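You operate a simulated robot arm through the tools that you are given. There is no shell and no other tool. Be economical: measure what you need, move in short steps, check, and stop when the job is done.

You are at the controls of a simulated robot arm. One attempt, no reset.

## Task
Try tail four and the blue spacer on the no-go ring; push the spacer home in the go ring.
Fine: tail back where it lay.
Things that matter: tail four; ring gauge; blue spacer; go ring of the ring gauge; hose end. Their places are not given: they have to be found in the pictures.

The check looks at the end state, three seconds after you hand in, the way a careful person would. Anything else that was tipped, shoved, dropped, spilled or broken makes it a failure.

## Robot
A 6-joint arm with a two-finger parallel gripper, fixed in place. Base frame: the origin is at the foot of the arm, x ahead of it, y to its left, z up; the work surface is at about z = 0. Units: mm, rad, N and s.
With the tool pointing down near the work surface it reaches from about 140 to 580 mm from the base axis. Its first joint turns from -1.152 to 1.152 rad. Payload 2.1 kg.
The tool frame sits at the grasp point between the pads (the TCP): z along the fingers, y along the line on which they close. The tips reach 30 mm beyond it. The gripper opens to 94 mm. The fingers are 28 mm wide and 10 mm thick; the gripper's body (50 by 96 mm) begins 55 mm behind the TCP.
Orientation is that of the tool frame in the base frame, as [roll, pitch, yaw] about the fixed x, y, z axes, in that order (R = Rz(yaw) Ry(pitch) Rx(roll)). With the fingers straight down and closing along the base's y, the tool's x points along the base's -x, its y along +y and its z along -z.

## Interface
- The arm moves only by the tool send_rows. Its argument "plan" is a list of rows, each a list of 7 numbers: the shift along the tool's x, y, z in mm, then the turn, a rotation vector about the tool's x, y, z in rad, then the gripper command, from -1 (fully open) to 1 (shut), values between in proportion. In form: [[tx, ty, tz, rx, ry, rz, fingers], ...]. A call has 1 to 10 rows; each row is the pose to reach, as a shift and turn from the pose commanded when the call began, along the tool's axes at that moment. Each row takes 0.2 s and may step no farther than 50 mm and 0.15 rad from the row before; otherwise, or with a gripper value out of range, the whole call is refused. Where a pose cannot be reached the arm comes as near as it can. A force on the tool above 40 N (or 10 N above the force at the start of the call, whichever is more), or a blocked arm, ends the call early, and 0.2 s more pass. The fingers move at their own pace (about 72 mm/s each) and stop on an object; they squeeze with about 27 N. The grip force told is the motor's: it shows also when the fingers shut on nothing. Time passes only in rows, and 0.2 s behind the last, so rows that repeat a pose let the fingers close. The reply holds the time, the measured pose of the TCP, the force on the tool along the base axes, the opening and the grip force, in the units named above and with some noise, and new pictures: "views" is both (left out), scene, wrist or none.
- Cameras (640 x 400 px; columns grow to the right, rows downward): "scene" is fixed at [59.1, -389.4, 462.3]; the picture's right is [0.67, -0.75, 0.00], its down [-0.56, -0.50, -0.66] and it looks along [0.49, 0.44, -0.75] (base axes); focal length 214 px, centre (320, 200). "wrist" rides on the gripper at [-37, 0, -58] in the tool frame; the picture's right is [0.00, -1.00, 0.00], its down [0.97, 0.00, -0.24] and it looks along [0.24, 0.00, 0.97] (tool axes); focal length 218 px, centre (320, 200).
- probe_pixels(camera, pixels): for up to 12 pixels [column, row] of the newest picture of that camera ("zoom" is the newest enlarged one), the place [x, y, z] in the base frame of the surface seen there, good to about 2 mm. The clock stands still meanwhile.
- inspect(camera, box): a new picture of the part [left, top, right, bottom] of that camera's present view, enlarged. The clock stands still meanwhile.
- sign_off(): hands the job in; it is judged then, once.

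Go step by step. Measure first, check grasps and placings, and put right what went wrong. The budget is 80 turns and 120 pictures, counting those below and the enlarged ones. Unless the task says otherwise, let go and move clear before handing in, and close with one line.

The tools are called after "Request:" as a command line: name --pt "numbers of a row" for each row, then --argument value for the rest, lists and objects as JSON in quotes. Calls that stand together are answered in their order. send_rows: Moves the arm, as the interface text tells. Its arguments: {"type":"object","properties":{"plan":{"type":"array","items":{"type":"array","items":{"type":"number"}}},"views":{"type":"string","enum":["both","scene","wrist","none"]}},"required":["plan"]} The other tools are called the same way: probe_pixels (camera, pixels) gives the place of the surface under pixels of a picture; inspect (camera, box) takes an enlarged picture of a part of a camera's view; sign_off () hands the job in.

At the start:

```text
time: 0.0
tool_pos: [303.6, 141.1, 316.5]
tcp_rot: [-3.141, -0.001, 3.14]
contact_force: [-0.1, 0.3, 0.4]
grip_width: 94.3
gripper_force: 0.0
```

scene: 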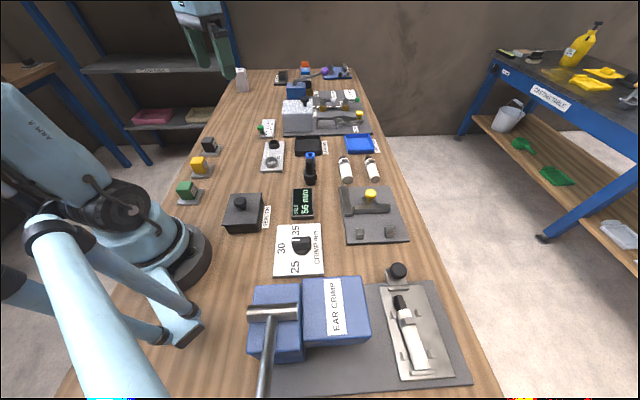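
wrist: 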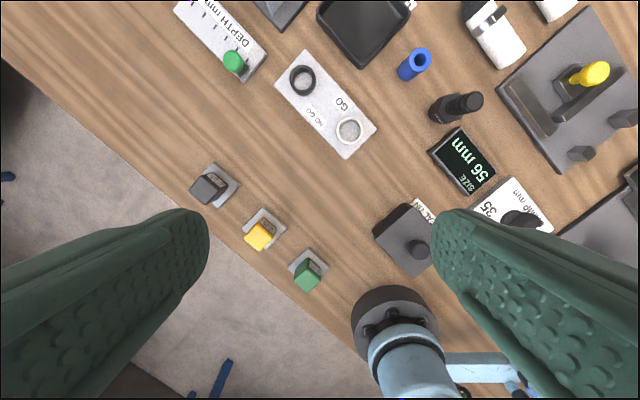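

The pictures show a bench with a ring gauge (wrist ~(325,105)), a blue spacer (wrist ~(415,63)) and white tails at the upper right. I'll enlarge these areas to read the labels.

Request:
inspect --camera "scene" --box '[240, 120, 420, 230]'

Request:
inspect --camera "scene" --box '[230, 55, 390, 155]'

Request:
inspect --camera "scene" --box '[230, 220, 490, 400]'

Request:
inspect --camera "wrist" --box '[260, 0, 580, 200]'

```text
3.56 times, centred on (330, 175) of scene
```

zoom: 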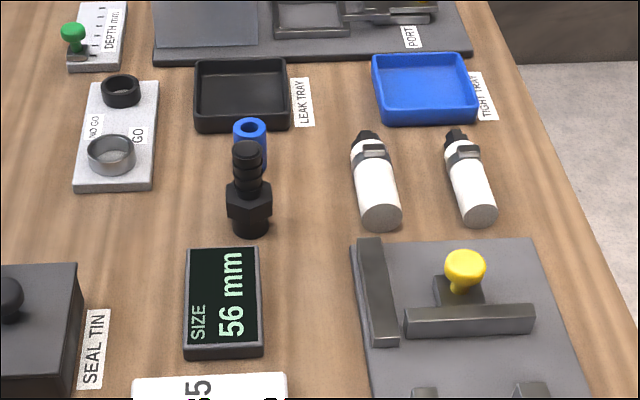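

```text
4.00 times, centred on (310, 105) of scene
```

zoom: 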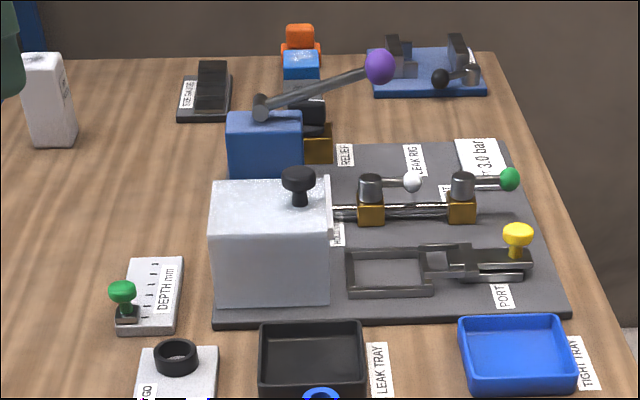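

```text
2.22 times, centred on (360, 310) of scene
```

zoom: 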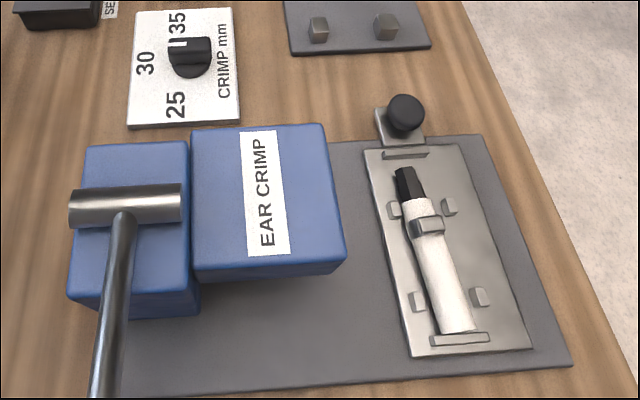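

```text
2.00 times, centred on (420, 100) of wrist
```

zoom: 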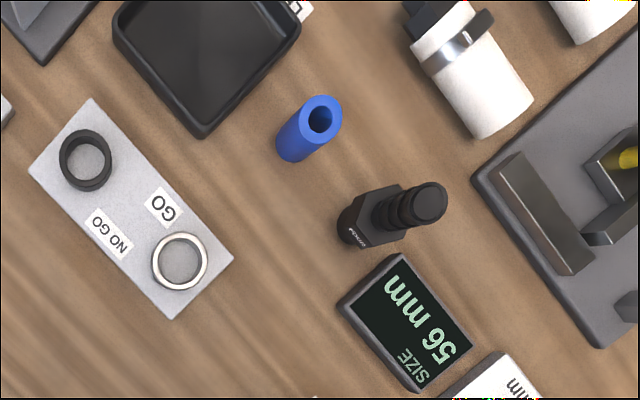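

The barbed fitting at wrist (455,108) carries some text, and the ring labels need a closer look. I'll zoom in tightly.

Request:
inspect --camera "wrist" --box '[390, 70, 502, 140]'

Request:
inspect --camera "wrist" --box '[265, 45, 393, 165]'

Request:
inspect --camera "scene" --box '[325, 145, 389, 185]'

Request:
inspect --camera "scene" --box '[288, 145, 336, 190]'

```text
5.71 times, centred on (446, 105) of wrist
```

zoom: 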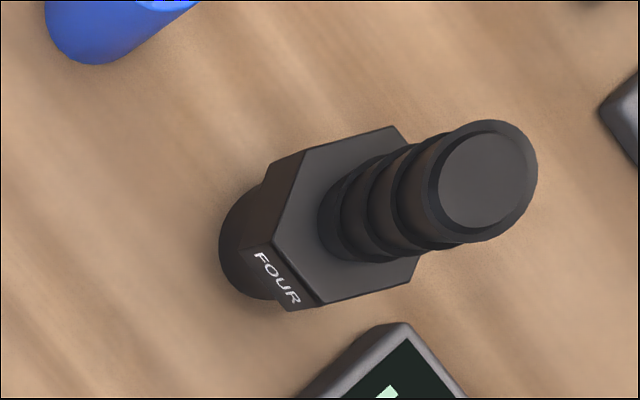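

```text
3.33 times, centred on (329, 105) of wrist
```

zoom: 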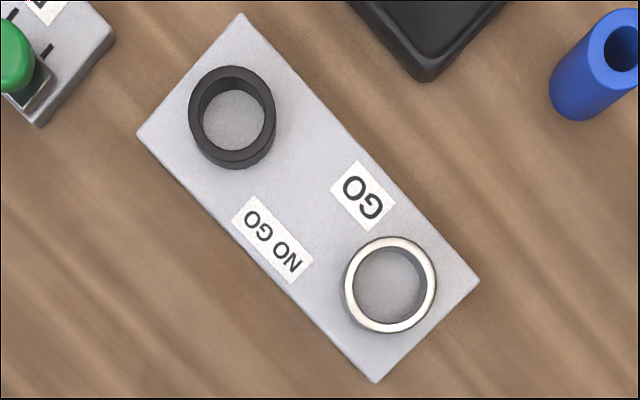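

```text
10.00 times, centred on (357, 165) of scene
```

zoom: 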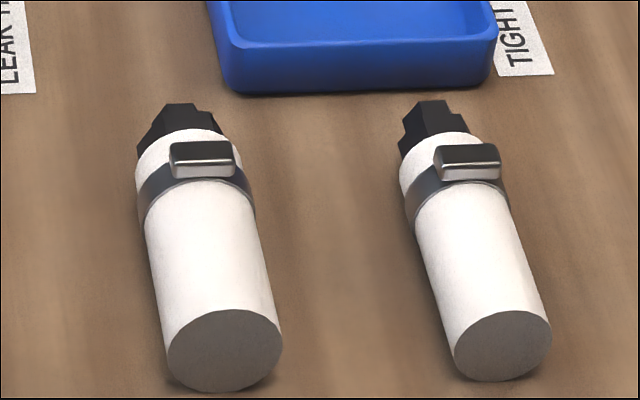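

```text
8.89 times, centred on (312, 168) of scene
```

zoom: 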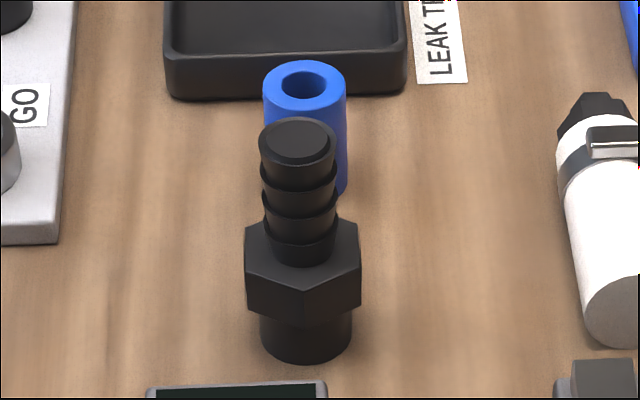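

The fitting at wrist (455,105) is marked FOUR, so that is tail four. The GO label is next to the silver ring, and I'll measure the diameters to settle which ring is which.

Request:
inspect --camera "wrist" --box '[265, 45, 393, 165]'

Request:
probe_pixels --camera "zoom" --pixels '[[196, 118], [268, 118], [232, 73], [232, 157], [232, 120], [350, 285], [431, 285], [392, 241], [388, 326], [388, 290], [272, 240], [362, 195]]'

Request:
probe_pixels --camera "wrist" --pixels '[[420, 48], [420, 67], [429, 55], [412, 55], [421, 57], [405, 72], [470, 102], [480, 102], [462, 108], [440, 118], [433, 108], [445, 100]]'

```text
3.33 times, centred on (329, 105) of wrist
```

zoom: 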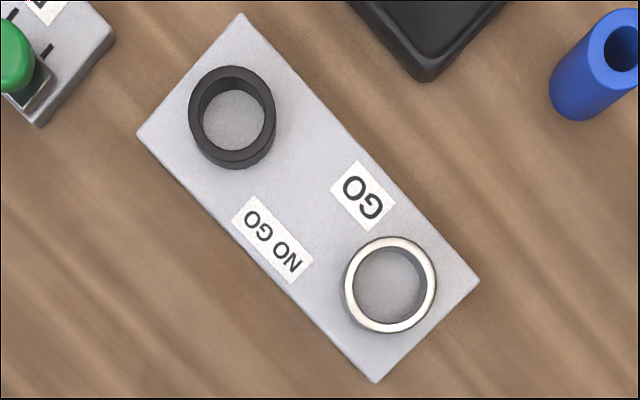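

```text
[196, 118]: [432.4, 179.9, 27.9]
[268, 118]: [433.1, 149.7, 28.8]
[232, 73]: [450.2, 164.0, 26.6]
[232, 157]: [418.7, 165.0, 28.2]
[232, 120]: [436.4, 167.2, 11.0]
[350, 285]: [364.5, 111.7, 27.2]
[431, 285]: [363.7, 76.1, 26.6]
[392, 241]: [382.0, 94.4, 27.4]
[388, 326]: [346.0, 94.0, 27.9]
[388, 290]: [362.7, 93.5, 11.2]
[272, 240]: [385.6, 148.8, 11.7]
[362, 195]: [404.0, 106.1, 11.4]
```

```text
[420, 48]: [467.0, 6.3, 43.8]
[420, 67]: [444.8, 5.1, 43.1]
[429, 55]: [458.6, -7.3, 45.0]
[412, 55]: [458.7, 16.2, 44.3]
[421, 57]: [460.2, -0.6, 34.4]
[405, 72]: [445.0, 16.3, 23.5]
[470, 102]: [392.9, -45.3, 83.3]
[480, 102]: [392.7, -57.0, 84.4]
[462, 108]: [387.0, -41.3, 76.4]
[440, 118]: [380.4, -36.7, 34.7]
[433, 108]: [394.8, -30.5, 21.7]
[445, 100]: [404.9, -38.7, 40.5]
```

Black ring centre is about (434,165) and silver about (364,94), with the tops at z≈27.5. The spacer is at about (457,5) and 44 tall, and the tail is near (395,-45). I'll move closer for exact diameters.

Request:
send_rows --pt "-20 -14 32 0 0 0 -1" --pt "-40 -28 64 0 0 0 -1" --pt "-60 -42 96 0 0 0 -1" --pt "-80 -56 128 0 0 0 -1" --pt "-106 -71 156 0 0 0 -1" --pt "-106 -71 156 0 0 0 -1" --views "wrist"

```text
time: 1.4
tool_pos: [411.2, 70.2, 159.7]
tcp_rot: [3.14, 0.0, -3.141]
contact_force: [0.3, -0.5, -0.2]
grip_width: 94.0
gripper_force: 0.0
```

wrist: 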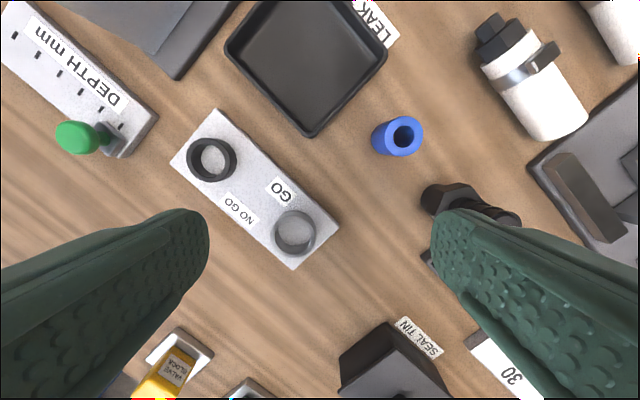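

The gauge and spacer are in view. I'll zoom on both and probe their rims.

Request:
inspect --camera "wrist" --box '[360, 105, 440, 165]'

Request:
inspect --camera "wrist" --box '[165, 105, 345, 270]'

Request:
probe_pixels --camera "wrist" --pixels '[[388, 137], [423, 137], [405, 119], [405, 154], [236, 160], [188, 160], [212, 138], [212, 181], [295, 213], [295, 256], [274, 233], [316, 233]]'

```text
6.67 times, centred on (400, 135) of wrist
```

zoom: 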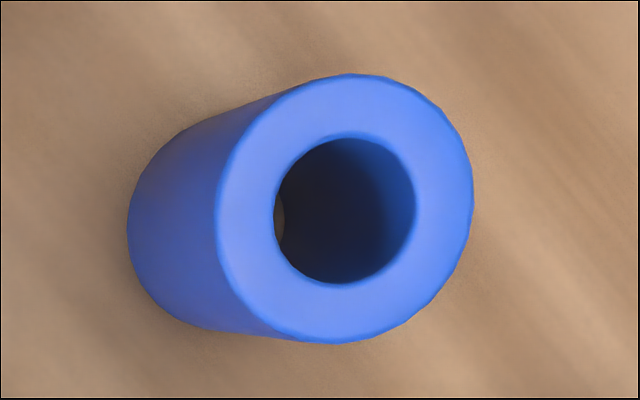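

```text
2.42 times, centred on (255, 188) of wrist
```

zoom: 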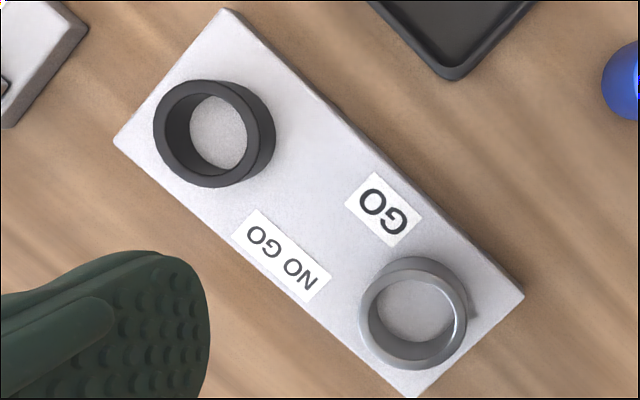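

```text
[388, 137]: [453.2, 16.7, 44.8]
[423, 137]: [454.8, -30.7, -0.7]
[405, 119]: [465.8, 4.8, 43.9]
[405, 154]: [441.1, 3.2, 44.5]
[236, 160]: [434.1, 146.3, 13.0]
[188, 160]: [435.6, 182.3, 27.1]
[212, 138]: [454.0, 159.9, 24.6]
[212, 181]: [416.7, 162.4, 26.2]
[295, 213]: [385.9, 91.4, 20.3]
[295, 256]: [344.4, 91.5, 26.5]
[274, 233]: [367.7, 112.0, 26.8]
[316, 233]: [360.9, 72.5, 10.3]
```

By this measurement the spacer OD is about 30, the black ring ID about 29 and the silver ID about 33. That agrees with silver as GO and black as NO GO. Next I look down on the tail.

Request:
send_rows --pt "4 -40 0 0 0 0 -1" --pt "8 -80 0 0 0 0 -1" --pt "11 -110 0 0 0 0 -1" --pt "11 -110 0 0 0 0 -1" --views "both"

```text
time: 2.4
tool_pos: [399.2, -42.2, 159.9]
tcp_rot: [-3.14, 0.0, -3.141]
contact_force: [-0.5, -0.1, 0.1]
grip_width: 93.8
gripper_force: 0.1
```

scene: 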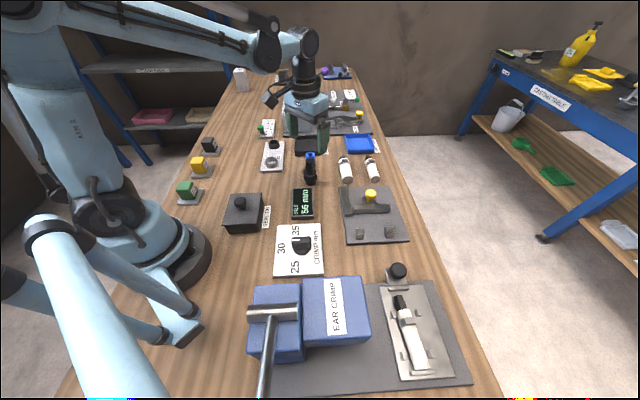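
wrist: 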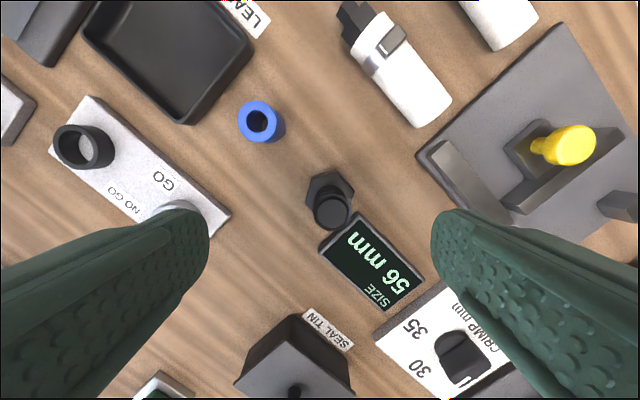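

Request:
inspect --camera "wrist" --box '[290, 160, 370, 240]'

Request:
probe_pixels --camera "wrist" --pixels '[[331, 196], [331, 220], [318, 208], [345, 208], [331, 208], [308, 190], [331, 175], [350, 188], [312, 205], [320, 245], [362, 214], [340, 245]]'

Request:
inspect --camera "wrist" --box '[235, 95, 290, 150]'

```text
5.00 times, centred on (330, 200) of wrist
```

zoom: 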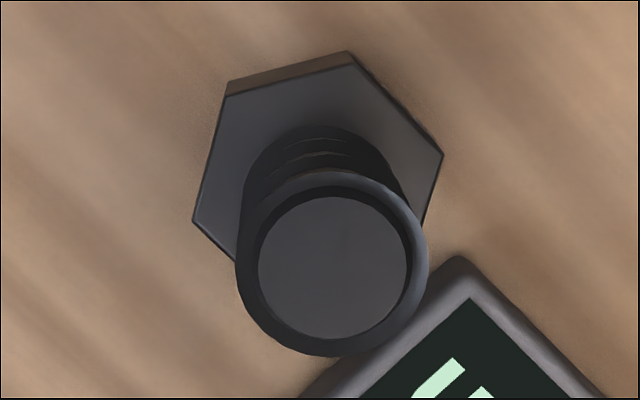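

```text
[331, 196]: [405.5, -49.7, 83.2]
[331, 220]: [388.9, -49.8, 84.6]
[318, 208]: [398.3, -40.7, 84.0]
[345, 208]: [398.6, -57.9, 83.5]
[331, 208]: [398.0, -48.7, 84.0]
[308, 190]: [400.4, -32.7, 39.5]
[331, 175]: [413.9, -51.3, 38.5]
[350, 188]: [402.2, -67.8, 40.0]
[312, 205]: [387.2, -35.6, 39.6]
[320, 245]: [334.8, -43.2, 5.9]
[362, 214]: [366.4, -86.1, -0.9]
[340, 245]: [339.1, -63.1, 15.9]
```

```text
7.27 times, centred on (262, 122) of wrist
```

zoom: 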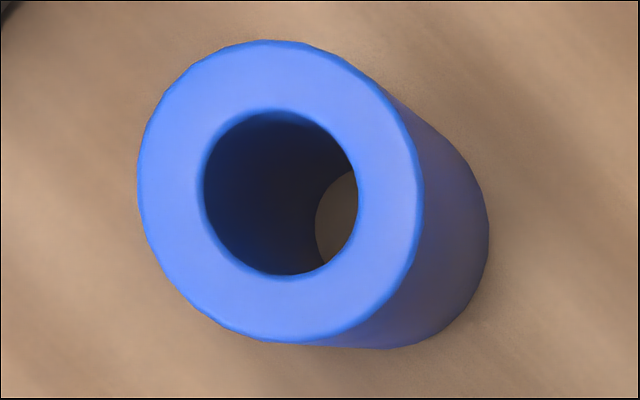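

Tail four stands at about (397.5,-49.5) with its top at z=84. The hex spans about 37 across flats, with flat normals near 14°, 74° and 134°. A closing line at 134° keeps the fingers clear of the SIZE display, so I'll turn and centre over the tail.

Request:
send_rows --pt "0 -2 0 0 0 -0.13 -1" --pt "0.5 -4 0 0 0 -0.26 -1" --pt "1 -6 0 0 0 -0.39 -0.6" --pt "1.7 -7.3 0 0 0 -0.52 -0.4" --pt "1.7 -7.3 0 0 0 -0.65 -0.2" --pt "1.7 -7.3 0 0 0 -0.773 -0.2" --pt "1.7 -7.3 0 0 0 -0.773 -0.2" --views "wrist"

```text
time: 4.0
tool_pos: [397.3, -47.2, 159.4]
tcp_rot: [3.141, 0.0, -2.365]
contact_force: [-0.5, 0.0, -0.7]
grip_width: 56.5
gripper_force: 0.1
```

wrist: 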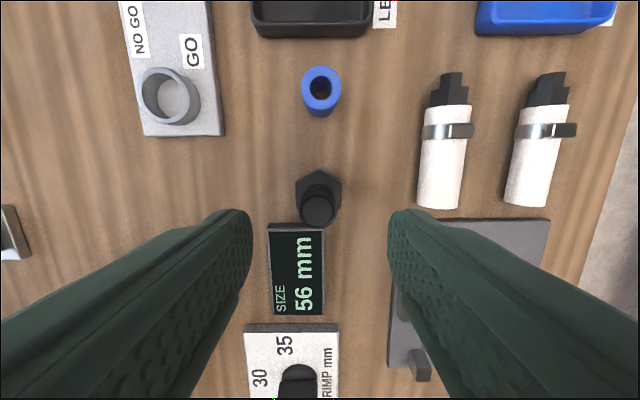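

The hex now looks aligned, with its vertices at top and bottom in the picture at (319,190). I'll verify the alignment up close.

Request:
inspect --camera "wrist" --box '[280, 160, 360, 240]'

Request:
probe_pixels --camera "wrist" --pixels '[[318, 210], [318, 200], [318, 220], [308, 210], [328, 210], [300, 190], [338, 190], [319, 175], [275, 230], [318, 232]]'

```text
5.00 times, centred on (320, 200) of wrist
```

zoom: 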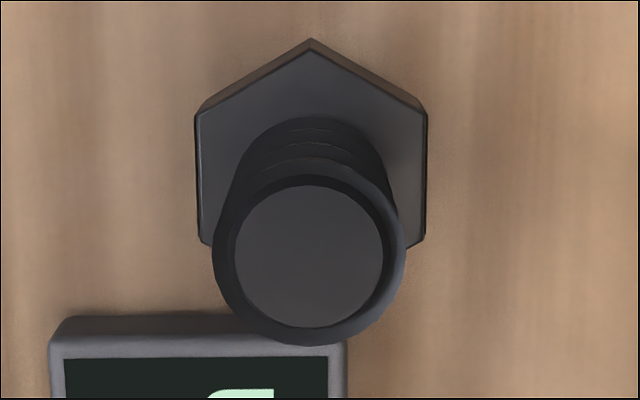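

```text
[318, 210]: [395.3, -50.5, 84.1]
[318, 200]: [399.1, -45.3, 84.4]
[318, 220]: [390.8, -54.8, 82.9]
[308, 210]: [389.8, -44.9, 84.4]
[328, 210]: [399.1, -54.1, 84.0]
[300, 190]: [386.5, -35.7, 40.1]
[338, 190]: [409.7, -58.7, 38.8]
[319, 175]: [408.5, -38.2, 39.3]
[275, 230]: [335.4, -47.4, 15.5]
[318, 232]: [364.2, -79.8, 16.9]
```

The hex is aligned, and the tail axis sits about 2.6 mm along tool x and 1.4 mm along tool y. I'll descend to TCP z≈50, where the tips clear the display at z=17, and close on the hex.

Request:
send_rows --pt "2.6 1.4 0 0 0 0 -0.2" --pt "2.6 1.4 40 0 0 0 -0.2" --pt "2.6 1.4 80 0 0 0 -0.2" --pt "2.6 1.4 109 0 0 0 -0.2" --pt "2.6 1.4 109 0 0 0 -0.2" --views "both"

```text
time: 5.2
tool_pos: [395.4, -49.0, 51.0]
tcp_rot: [3.141, 0.001, -2.369]
contact_force: [-0.5, 0.9, 0.9]
grip_width: 56.4
gripper_force: 0.1
```

scene: 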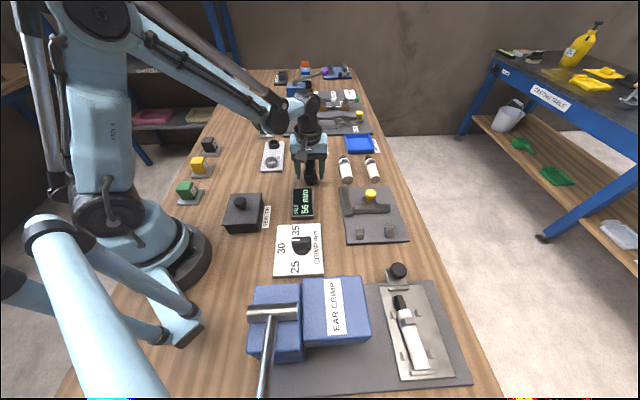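
wrist: 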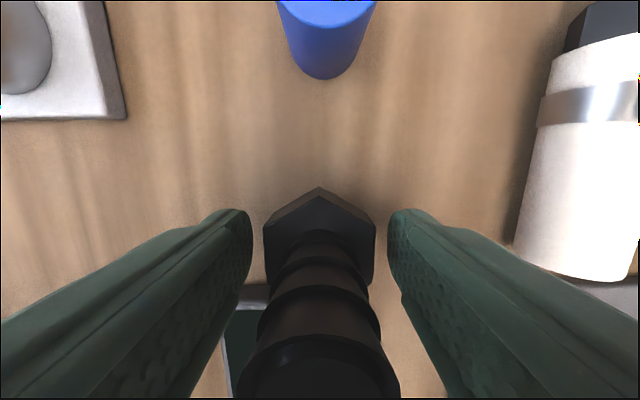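

The hex is centred between the fingers at (320,235). Closing on it now.

Request:
send_rows --pt "0 0 0 0 0 0 1" --pt "0 0 0 0 0 0 1" --pt "0 0 0 0 0 0 1" --pt "0 0 -3 0 0 0 1" --pt "0 0 -20 0 0 0 1" --pt "0 0 -40 0 0 0 1" --pt "0 0 -40 0 0 0 1" --views "both"

Request:
inspect --camera "scene" --box '[270, 110, 350, 200]'

```text
time: 6.8
tool_pos: [393.4, -48.4, 92.0]
tcp_rot: [3.14, 0.001, -2.368]
contact_force: [-1.0, 1.3, -1.8]
grip_width: 37.4
gripper_force: 26.9
```

scene: 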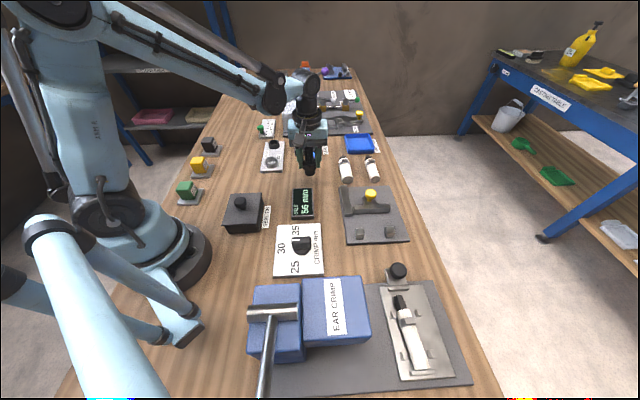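
wrist: 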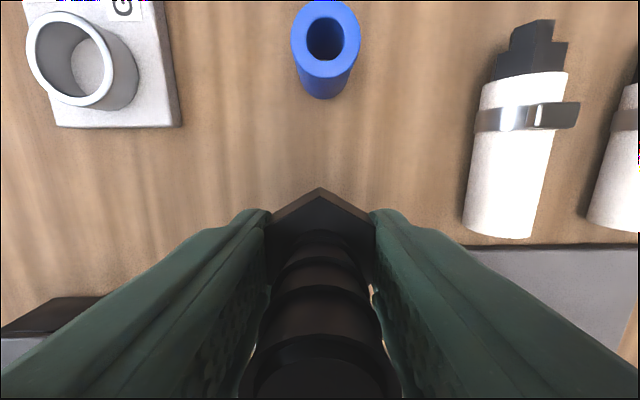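

```text
4.44 times, centred on (310, 155) of scene
```

zoom: 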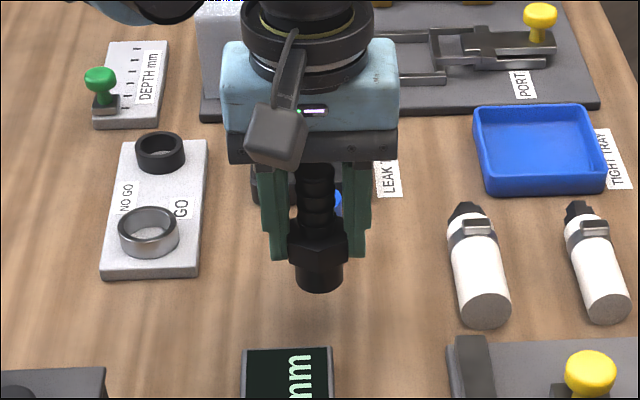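

Tail four is held (opening 37.4, grip 26.9 N) and hanging straight. I'll lift it and carry it over the black no-go ring.

Request:
send_rows --pt "0 0 -30 0 0 0 1" --pt "-36 25 -30 0 0 0 1" --pt "-72 50 -30 0 0 0 1" --pt "-108 75 -30 0 0 0 1" --pt "-144 100 -30 0 0 0 1" --pt "-168 118 -30 0 0 0 1" --pt "-177.9 125.1 -30 0 0 0 1" --pt "-177.9 125.1 -30 0 0 0 1" --views "both"

Request:
inspect --camera "scene" --box '[230, 80, 310, 180]'

```text
time: 8.6
tool_pos: [435.9, 166.4, 120.9]
tcp_rot: [-3.139, 0.0, -2.369]
contact_force: [0.1, 0.2, -1.0]
grip_width: 37.3
gripper_force: 27.0
```

scene: 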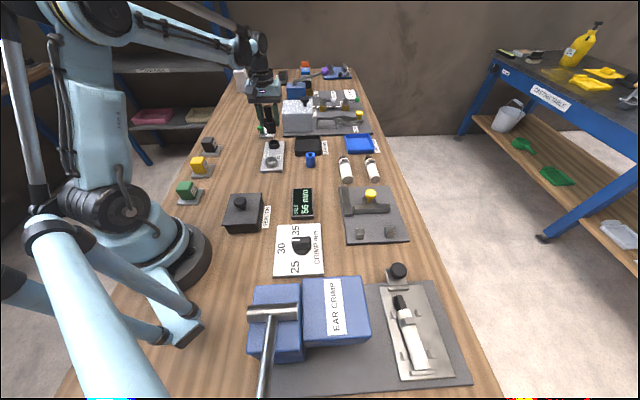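
wrist: 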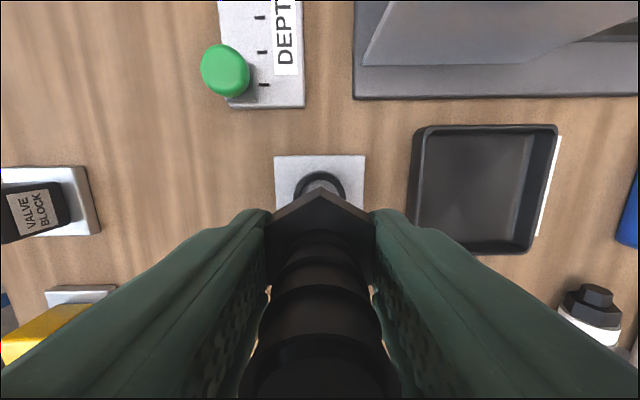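

```text
4.00 times, centred on (270, 130) of scene
```

zoom: 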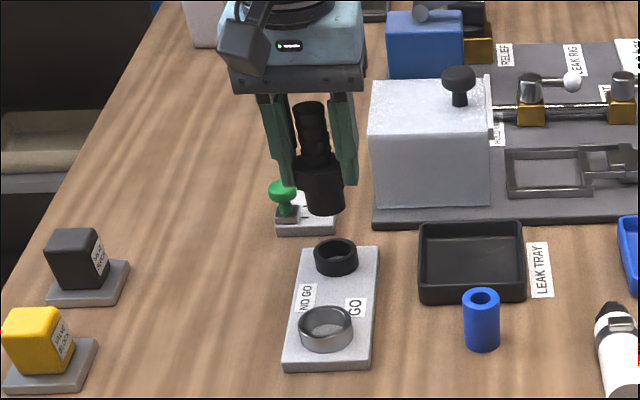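

The ring is centred below the tail at column 321. I'll lower to just above the ring top (z≈27.5).

Request:
send_rows --pt "0 0 20 0 0 0 1" --pt "0 0 34 0 0 0 1" --pt "0 0 38 0 0 0 1" --pt "0 0 38 0 0 0 1" --views "both"

Request:
inspect --camera "scene" --box '[240, 110, 304, 174]'

```text
time: 9.6
tool_pos: [435.3, 165.1, 81.9]
tcp_rot: [3.141, 0.001, -2.368]
contact_force: [-0.8, 0.1, -0.9]
grip_width: 37.4
gripper_force: 26.7
```

scene: 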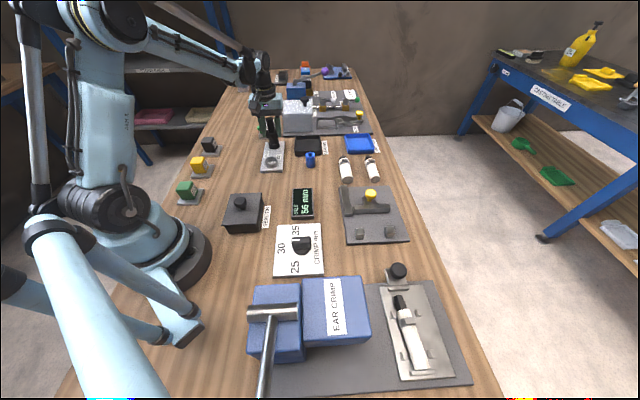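
wrist: 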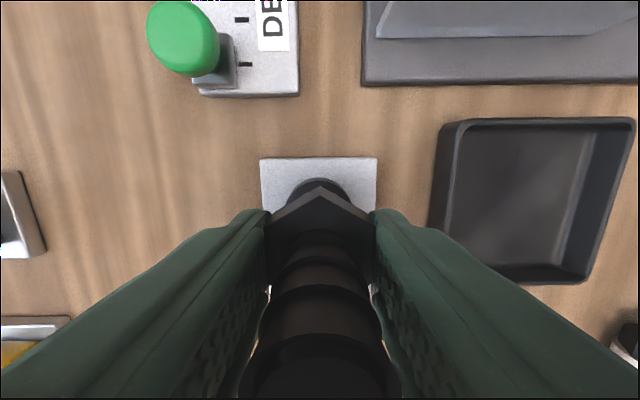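

```text
6.25 times, centred on (272, 142) of scene
```

zoom: 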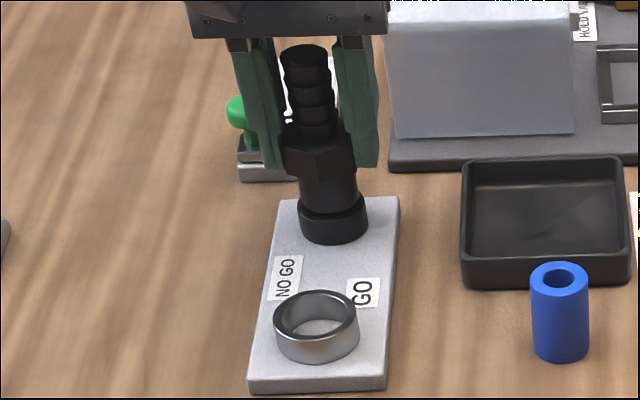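

The spigot hovers right over the ring, well aligned. Lowering gently while watching the force.

Request:
send_rows --pt "0 0 1.5 0 0 0 1" --pt "0 0 3 0 0 0 1" --pt "0 0 4 0 0 0 1" --pt "0 0 4.5 0 0 0 1" --pt "0 0 4.5 0 0 0 1" --views "none"

```text
time: 10.8
tool_pos: [435.1, 165.3, 79.3]
tcp_rot: [-3.141, -0.001, -2.368]
contact_force: [0.6, -0.7, 2.4]
grip_width: 37.6
gripper_force: 26.8
```

There is a slight upward force (2.4 N), which may be first contact. One millimetre more.

Request:
send_rows --pt "0 0 0.7 0 0 0 1" --pt "0 0 1.2 0 0 0 1" --pt "0 0 1.2 0 0 0 1" --views "none"

Request:
inspect --camera "scene" --box '[250, 125, 294, 165]'

```text
time: 11.6
tool_pos: [434.4, 165.6, 78.5]
tcp_rot: [-3.141, 0.0, -2.368]
contact_force: [-0.4, -1.3, 22.1]
grip_width: 37.6
gripper_force: 26.8
```

```text
10.00 times, centred on (272, 145) of scene
```

zoom: 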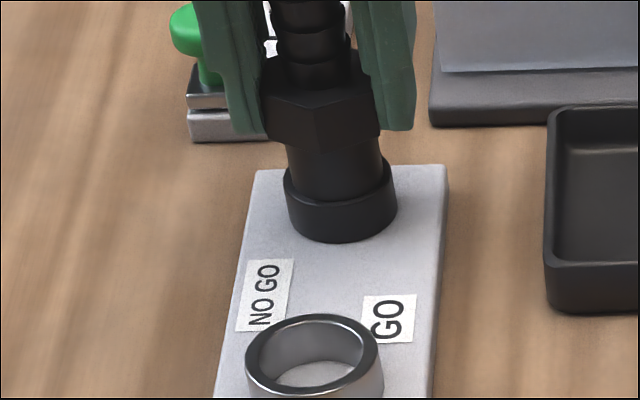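

The no-go ring stops the tail: 22 N at TCP z 78.5, so its bottom is at rim height. That is the expected no-go result. I'll raise it and carry it back along the same path.

Request:
send_rows --pt "0 0 -22 0 0 0 1" --pt "0 0 -43.7 0 0 0 1" --pt "36 -25 -43.7 0 0 0 1" --pt "72 -50 -43.7 0 0 0 1" --pt "108 -75 -43.7 0 0 0 1" --pt "144 -100 -43.7 0 0 0 1" --pt "168 -118 -43.7 0 0 0 1" --pt "177.9 -125.1 -43.7 0 0 0 1" --pt "177.9 -125.1 -13.7 0 0 0 1" --pt "177.9 -125.1 15 0 0 0 1" --views "both"

Request:
inspect --camera "scene" --box '[270, 130, 350, 200]'

```text
time: 13.8
tool_pos: [394.8, -48.3, 62.4]
tcp_rot: [3.141, 0.001, -2.368]
contact_force: [-0.4, -0.5, -2.3]
grip_width: 37.3
gripper_force: 27.1
```

scene: 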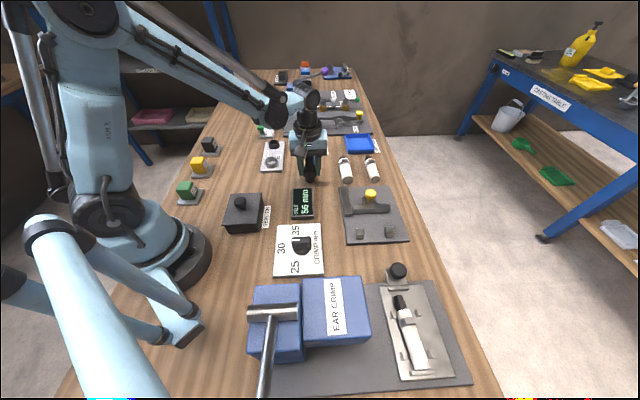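
wrist: 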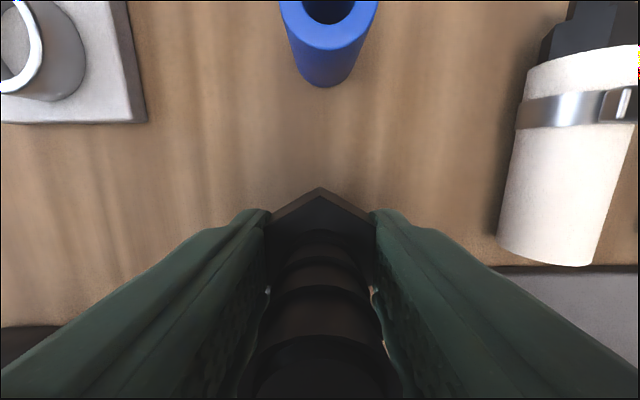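

```text
5.71 times, centred on (310, 165) of scene
```

zoom: 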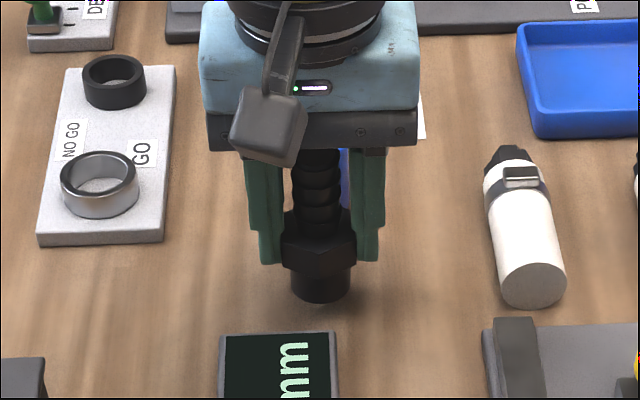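

The tail is back above its spot, and 11.3 mm of descent remains to the original height. Lowering gently.

Request:
send_rows --pt "0 0 5 0 0 0 1" --pt "0 0 9 0 0 0 1" --pt "0 0 10.5 0 0 0 1" --pt "0 0 11.1 0 0 0 1" --pt "0 0 11.1 0 0 0 1" --views "none"

```text
time: 15.0
tool_pos: [395.8, -46.7, 51.6]
tcp_rot: [-3.14, -0.001, -2.369]
contact_force: [0.1, 0.0, -1.2]
grip_width: 37.3
gripper_force: 26.7
```

No contact force yet. Nudging down another half millimetre or so.

Request:
send_rows --pt "0 0 0.4 0 0 0 1" --pt "0 0 0.8 0 0 0 1" --pt "0 0 0.8 0 0 0 1" --views "none"

```text
time: 15.8
tool_pos: [395.6, -48.0, 51.0]
tcp_rot: [-3.141, 0.0, -2.369]
contact_force: [-0.5, 0.5, -1.1]
grip_width: 37.5
gripper_force: 27.3
```

Request:
send_rows --pt "0 0 0.4 0 0 0 1" --pt "0 0 0.8 0 0 0 1" --pt "0 0 0.8 0 0 0 1" --views "none"

```text
time: 16.6
tool_pos: [395.3, -48.4, 49.8]
tcp_rot: [3.141, -0.001, -2.368]
contact_force: [0.2, 0.9, 10.6]
grip_width: 37.6
gripper_force: 27.1
```

The tail is down on the table (10.6 N). I'll release and retreat straight up.

Request:
send_rows --pt "0 0 0 0 0 0 -0.2" --pt "0 0 0 0 0 0 -0.2" --pt "0 0 0 0 0 0 -0.2" --pt "0 0 -30 0 0 0 -0.2" --pt "0 0 -70 0 0 0 -0.2" --pt "0 0 -110 0 0 0 -0.2" --pt "0 0 -110 0 0 0 -0.2" --views "both"

Request:
inspect --camera "wrist" --box '[280, 160, 360, 240]'

Request:
inspect --camera "scene" --box '[288, 145, 336, 190]'

Request:
inspect --camera "wrist" --box '[270, 50, 370, 130]'

Request:
probe_pixels --camera "wrist" --pixels '[[318, 210], [300, 190], [338, 190], [321, 70], [321, 103], [305, 87], [338, 87]]'

```text
time: 18.2
tool_pos: [393.6, -47.8, 161.2]
tcp_rot: [3.141, -0.001, -2.369]
contact_force: [0.2, 0.4, 0.0]
grip_width: 56.4
gripper_force: 0.1
```

scene: 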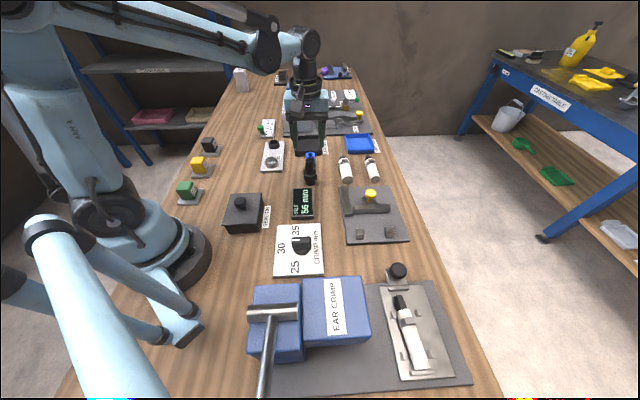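
wrist: 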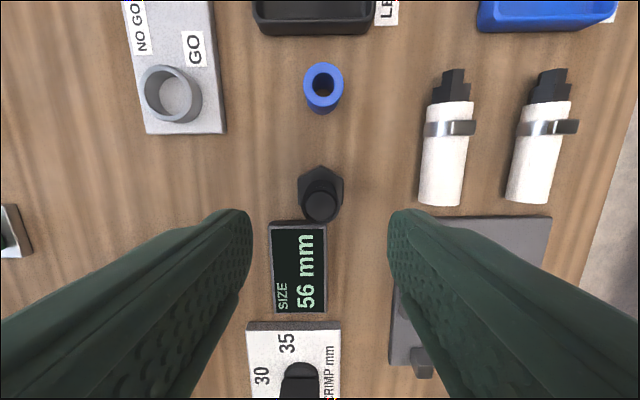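

```text
5.00 times, centred on (320, 200) of wrist
```

zoom: 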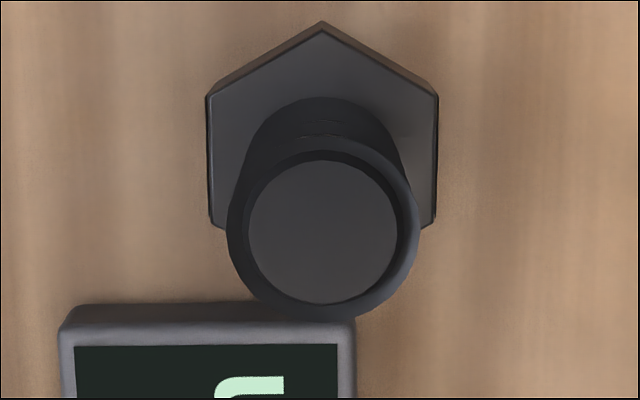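

```text
8.89 times, centred on (312, 168) of scene
```

zoom: 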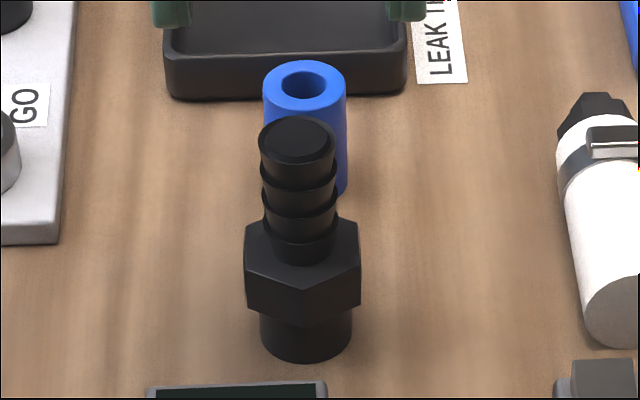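

```text
5.00 times, centred on (320, 90) of wrist
```

zoom: 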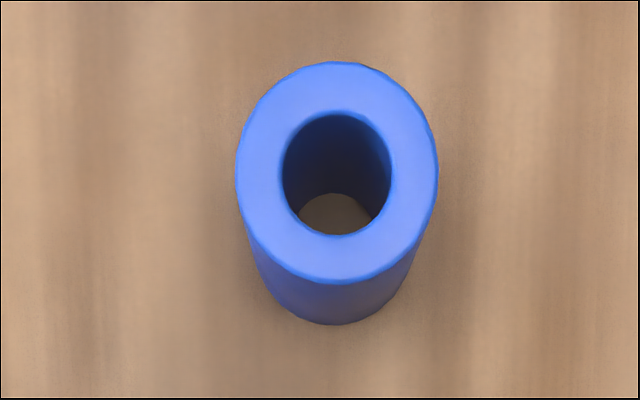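

```text
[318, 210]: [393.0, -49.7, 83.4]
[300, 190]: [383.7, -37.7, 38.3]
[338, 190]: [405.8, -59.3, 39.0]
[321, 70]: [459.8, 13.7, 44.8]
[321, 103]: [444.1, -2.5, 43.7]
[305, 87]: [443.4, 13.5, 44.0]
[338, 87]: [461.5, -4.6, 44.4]
```

Tail four is back exactly where it stood; the scene view matches the original pixel for pixel. Next I move over the blue spacer, whose centre is about 80 mm along tool -x.

Request:
send_rows --pt "-40 -1 0 0 0 0 -0.2" --pt "-79.8 -2.2 0 0 0 0 -0.2" --pt "-79.8 -2.2 40 0 0 0 -0.2" --pt "-79.8 -2.2 60 0 0 0 -0.2" --pt "-79.8 -2.2 60 0 0 0 -0.2" --views "wrist"

```text
time: 19.4
tool_pos: [454.2, 6.2, 99.4]
tcp_rot: [3.141, 0.001, -2.367]
contact_force: [0.2, -0.1, 0.1]
grip_width: 56.6
gripper_force: 0.1
```

wrist: 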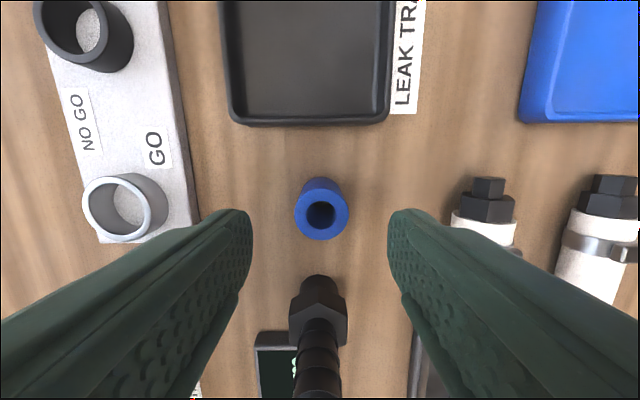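

The spacer is centred between the fingers at (321,212). I'll descend to TCP z≈50 and grip its upper part.

Request:
send_rows --pt "-1.2 0 25 0 0 0 -0.2" --pt "-1.2 0 49 0 0 0 -0.2" --pt "-1.2 0 49 0 0 0 -0.2" --pt "-1.2 0 49 0 0 0 1" --pt "-1.2 0 49 0 0 0 1" --pt "-1.2 0 49 0 0 0 1" --pt "-1.2 0 49 0 0 0 1" --views "both"

```text
time: 21.0
tool_pos: [454.9, 6.4, 52.2]
tcp_rot: [-3.142, 0.0, -2.367]
contact_force: [0.9, -0.6, 0.9]
grip_width: 27.5
gripper_force: 27.1
```

scene: 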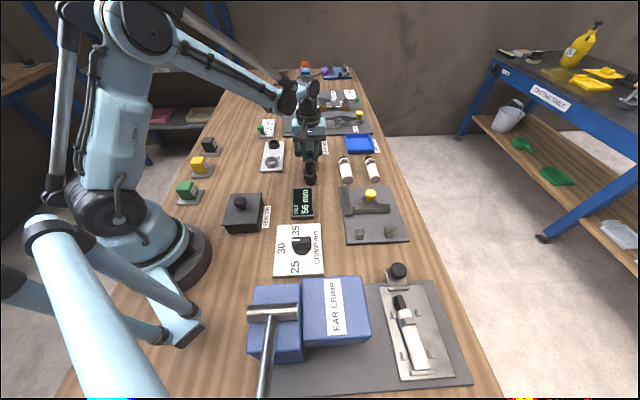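
wrist: 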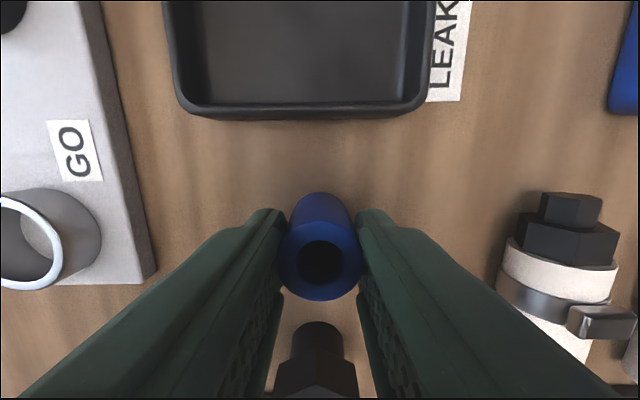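

Spacer gripped at 27.5 mm opening. I'll lift it and carry it over the no-go ring.

Request:
send_rows --pt "0 0 -30 0 0 0 1" --pt "0 0 -60 0 0 0 1" --pt "-28 36 -60 0 0 0 1" --pt "-56 72 -60 0 0 0 1" --pt "-84 108 -60 0 0 0 1" --pt "-97.8 126.9 -60 0 0 0 1" --pt "-97.8 126.9 -60 0 0 0 1" --views "both"

Request:
inspect --camera "scene" --box '[240, 90, 304, 174]'

Request:
inspect --camera "wrist" --box '[240, 140, 400, 300]'

```text
time: 22.6
tool_pos: [435.3, 166.1, 113.1]
tcp_rot: [3.141, -0.001, -2.368]
contact_force: [-0.3, -0.2, 0.5]
grip_width: 27.2
gripper_force: 27.1
```

scene: 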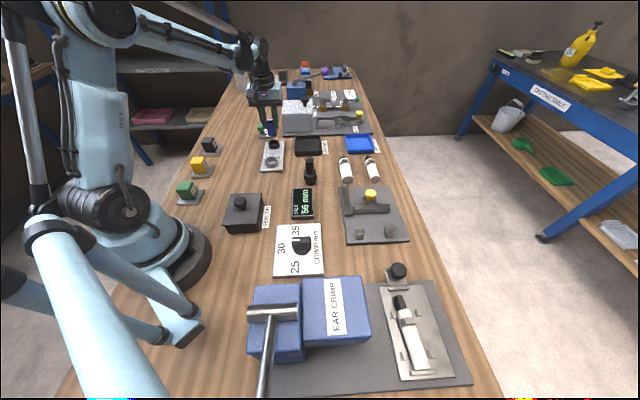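
wrist: 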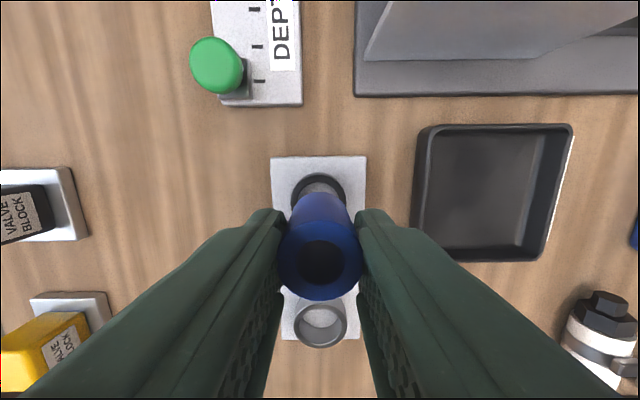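

```text
4.76 times, centred on (272, 132) of scene
```

zoom: 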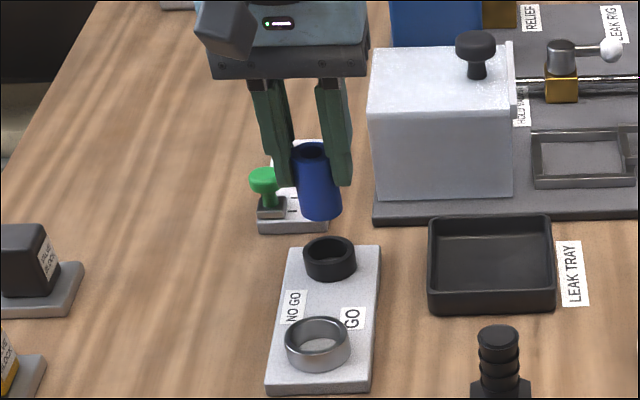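

```text
2.50 times, centred on (320, 220) of wrist
```

zoom: 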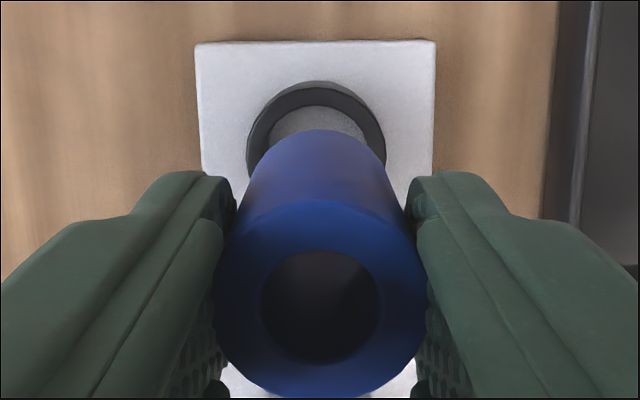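

The spacer hangs straight. By my calculation the ring is off by about -1.4 in tool x and +1.0 in tool y, so I'll correct that and lower to just above the rim.

Request:
send_rows --pt "-1.4 1 12 0 0 0 1" --pt "-1.4 1 24 0 0 0 1" --pt "-1.4 1 28 0 0 0 1" --pt "-1.4 1 28 0 0 0 1" --views "wrist"

Request:
inspect --camera "scene" --box '[250, 120, 298, 170]'

Request:
inspect --camera "wrist" --box '[240, 140, 400, 300]'

```text
time: 23.6
tool_pos: [437.2, 167.9, 82.9]
tcp_rot: [3.141, -0.001, -2.368]
contact_force: [0.1, -0.6, -0.3]
grip_width: 27.0
gripper_force: 27.0
```

wrist: 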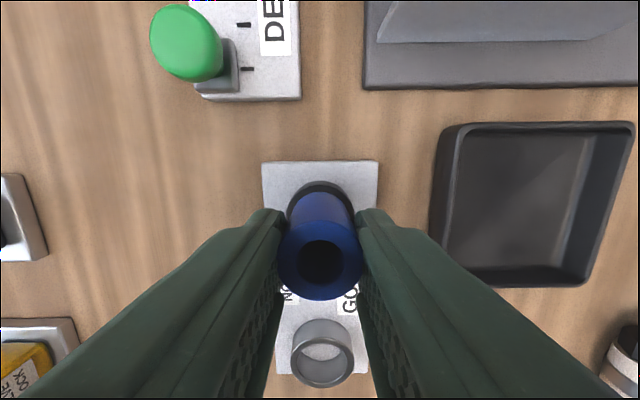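

```text
8.00 times, centred on (274, 145) of scene
```

zoom: 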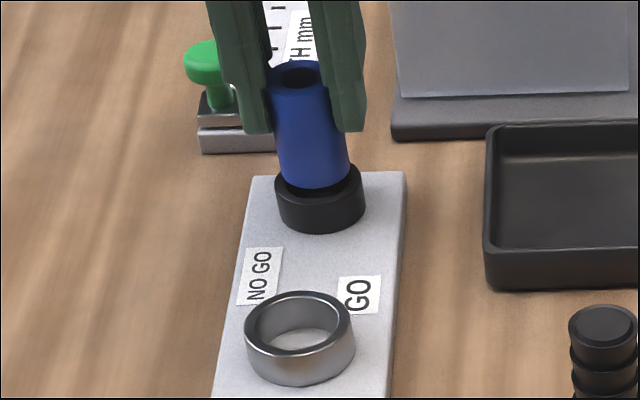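

```text
2.50 times, centred on (320, 220) of wrist
```

zoom: 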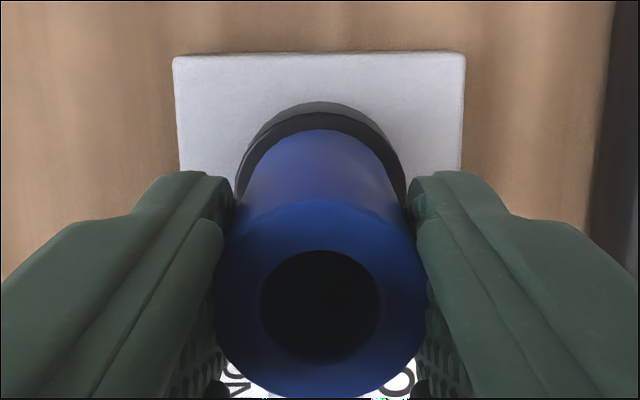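

The spacer bottom is just above the rim. I'll take a tighter look to check the centring before touching.

Request:
inspect --camera "scene" --box '[260, 128, 292, 152]'

Request:
inspect --camera "wrist" --box '[280, 170, 360, 220]'

```text
16.00 times, centred on (276, 140) of scene
```

zoom: 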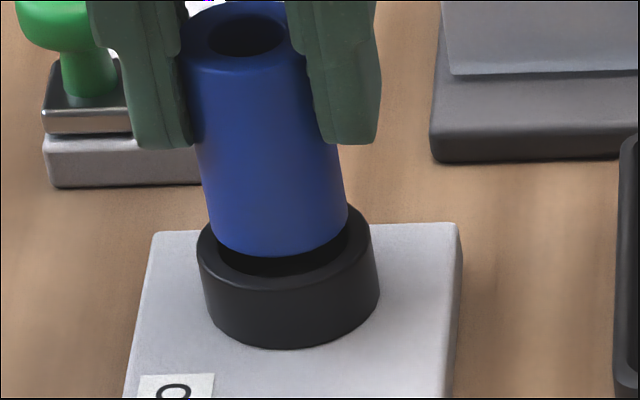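

```text
8.00 times, centred on (320, 195) of wrist
```

zoom: 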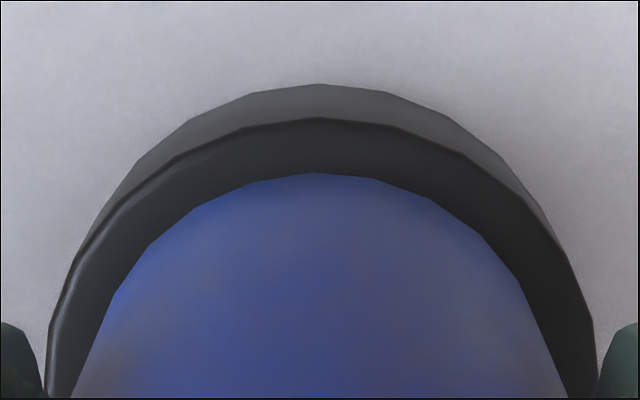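

Both close-ups show the spacer within about 1 mm of concentric with the black ring and about 3–4 mm above the rim. Lowering gently.

Request:
send_rows --pt "0 0 1 0 0 0 1" --pt "0 0 2 0 0 0 1" --pt "0 0 2.8 0 0 0 1" --pt "0 0 2.8 0 0 0 1" --views "none"

```text
time: 24.6
tool_pos: [436.0, 167.6, 80.5]
tcp_rot: [3.141, -0.001, -2.37]
contact_force: [0.6, 0.3, -0.4]
grip_width: 27.2
gripper_force: 27.0
```

Request:
send_rows --pt "0 0 0.6 0 0 0 1" --pt "0 0 1.2 0 0 0 1" --pt "0 0 1.2 0 0 0 1" --views "none"

Request:
inspect --camera "scene" --box '[260, 128, 292, 152]'

```text
time: 25.4
tool_pos: [436.4, 167.0, 79.4]
tcp_rot: [3.141, 0.001, -2.369]
contact_force: [-0.6, -1.6, 12.1]
grip_width: 27.0
gripper_force: 27.2
```

```text
16.00 times, centred on (276, 140) of scene
```

zoom: 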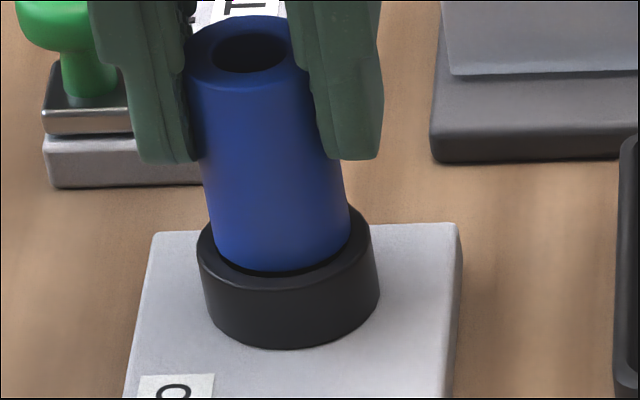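

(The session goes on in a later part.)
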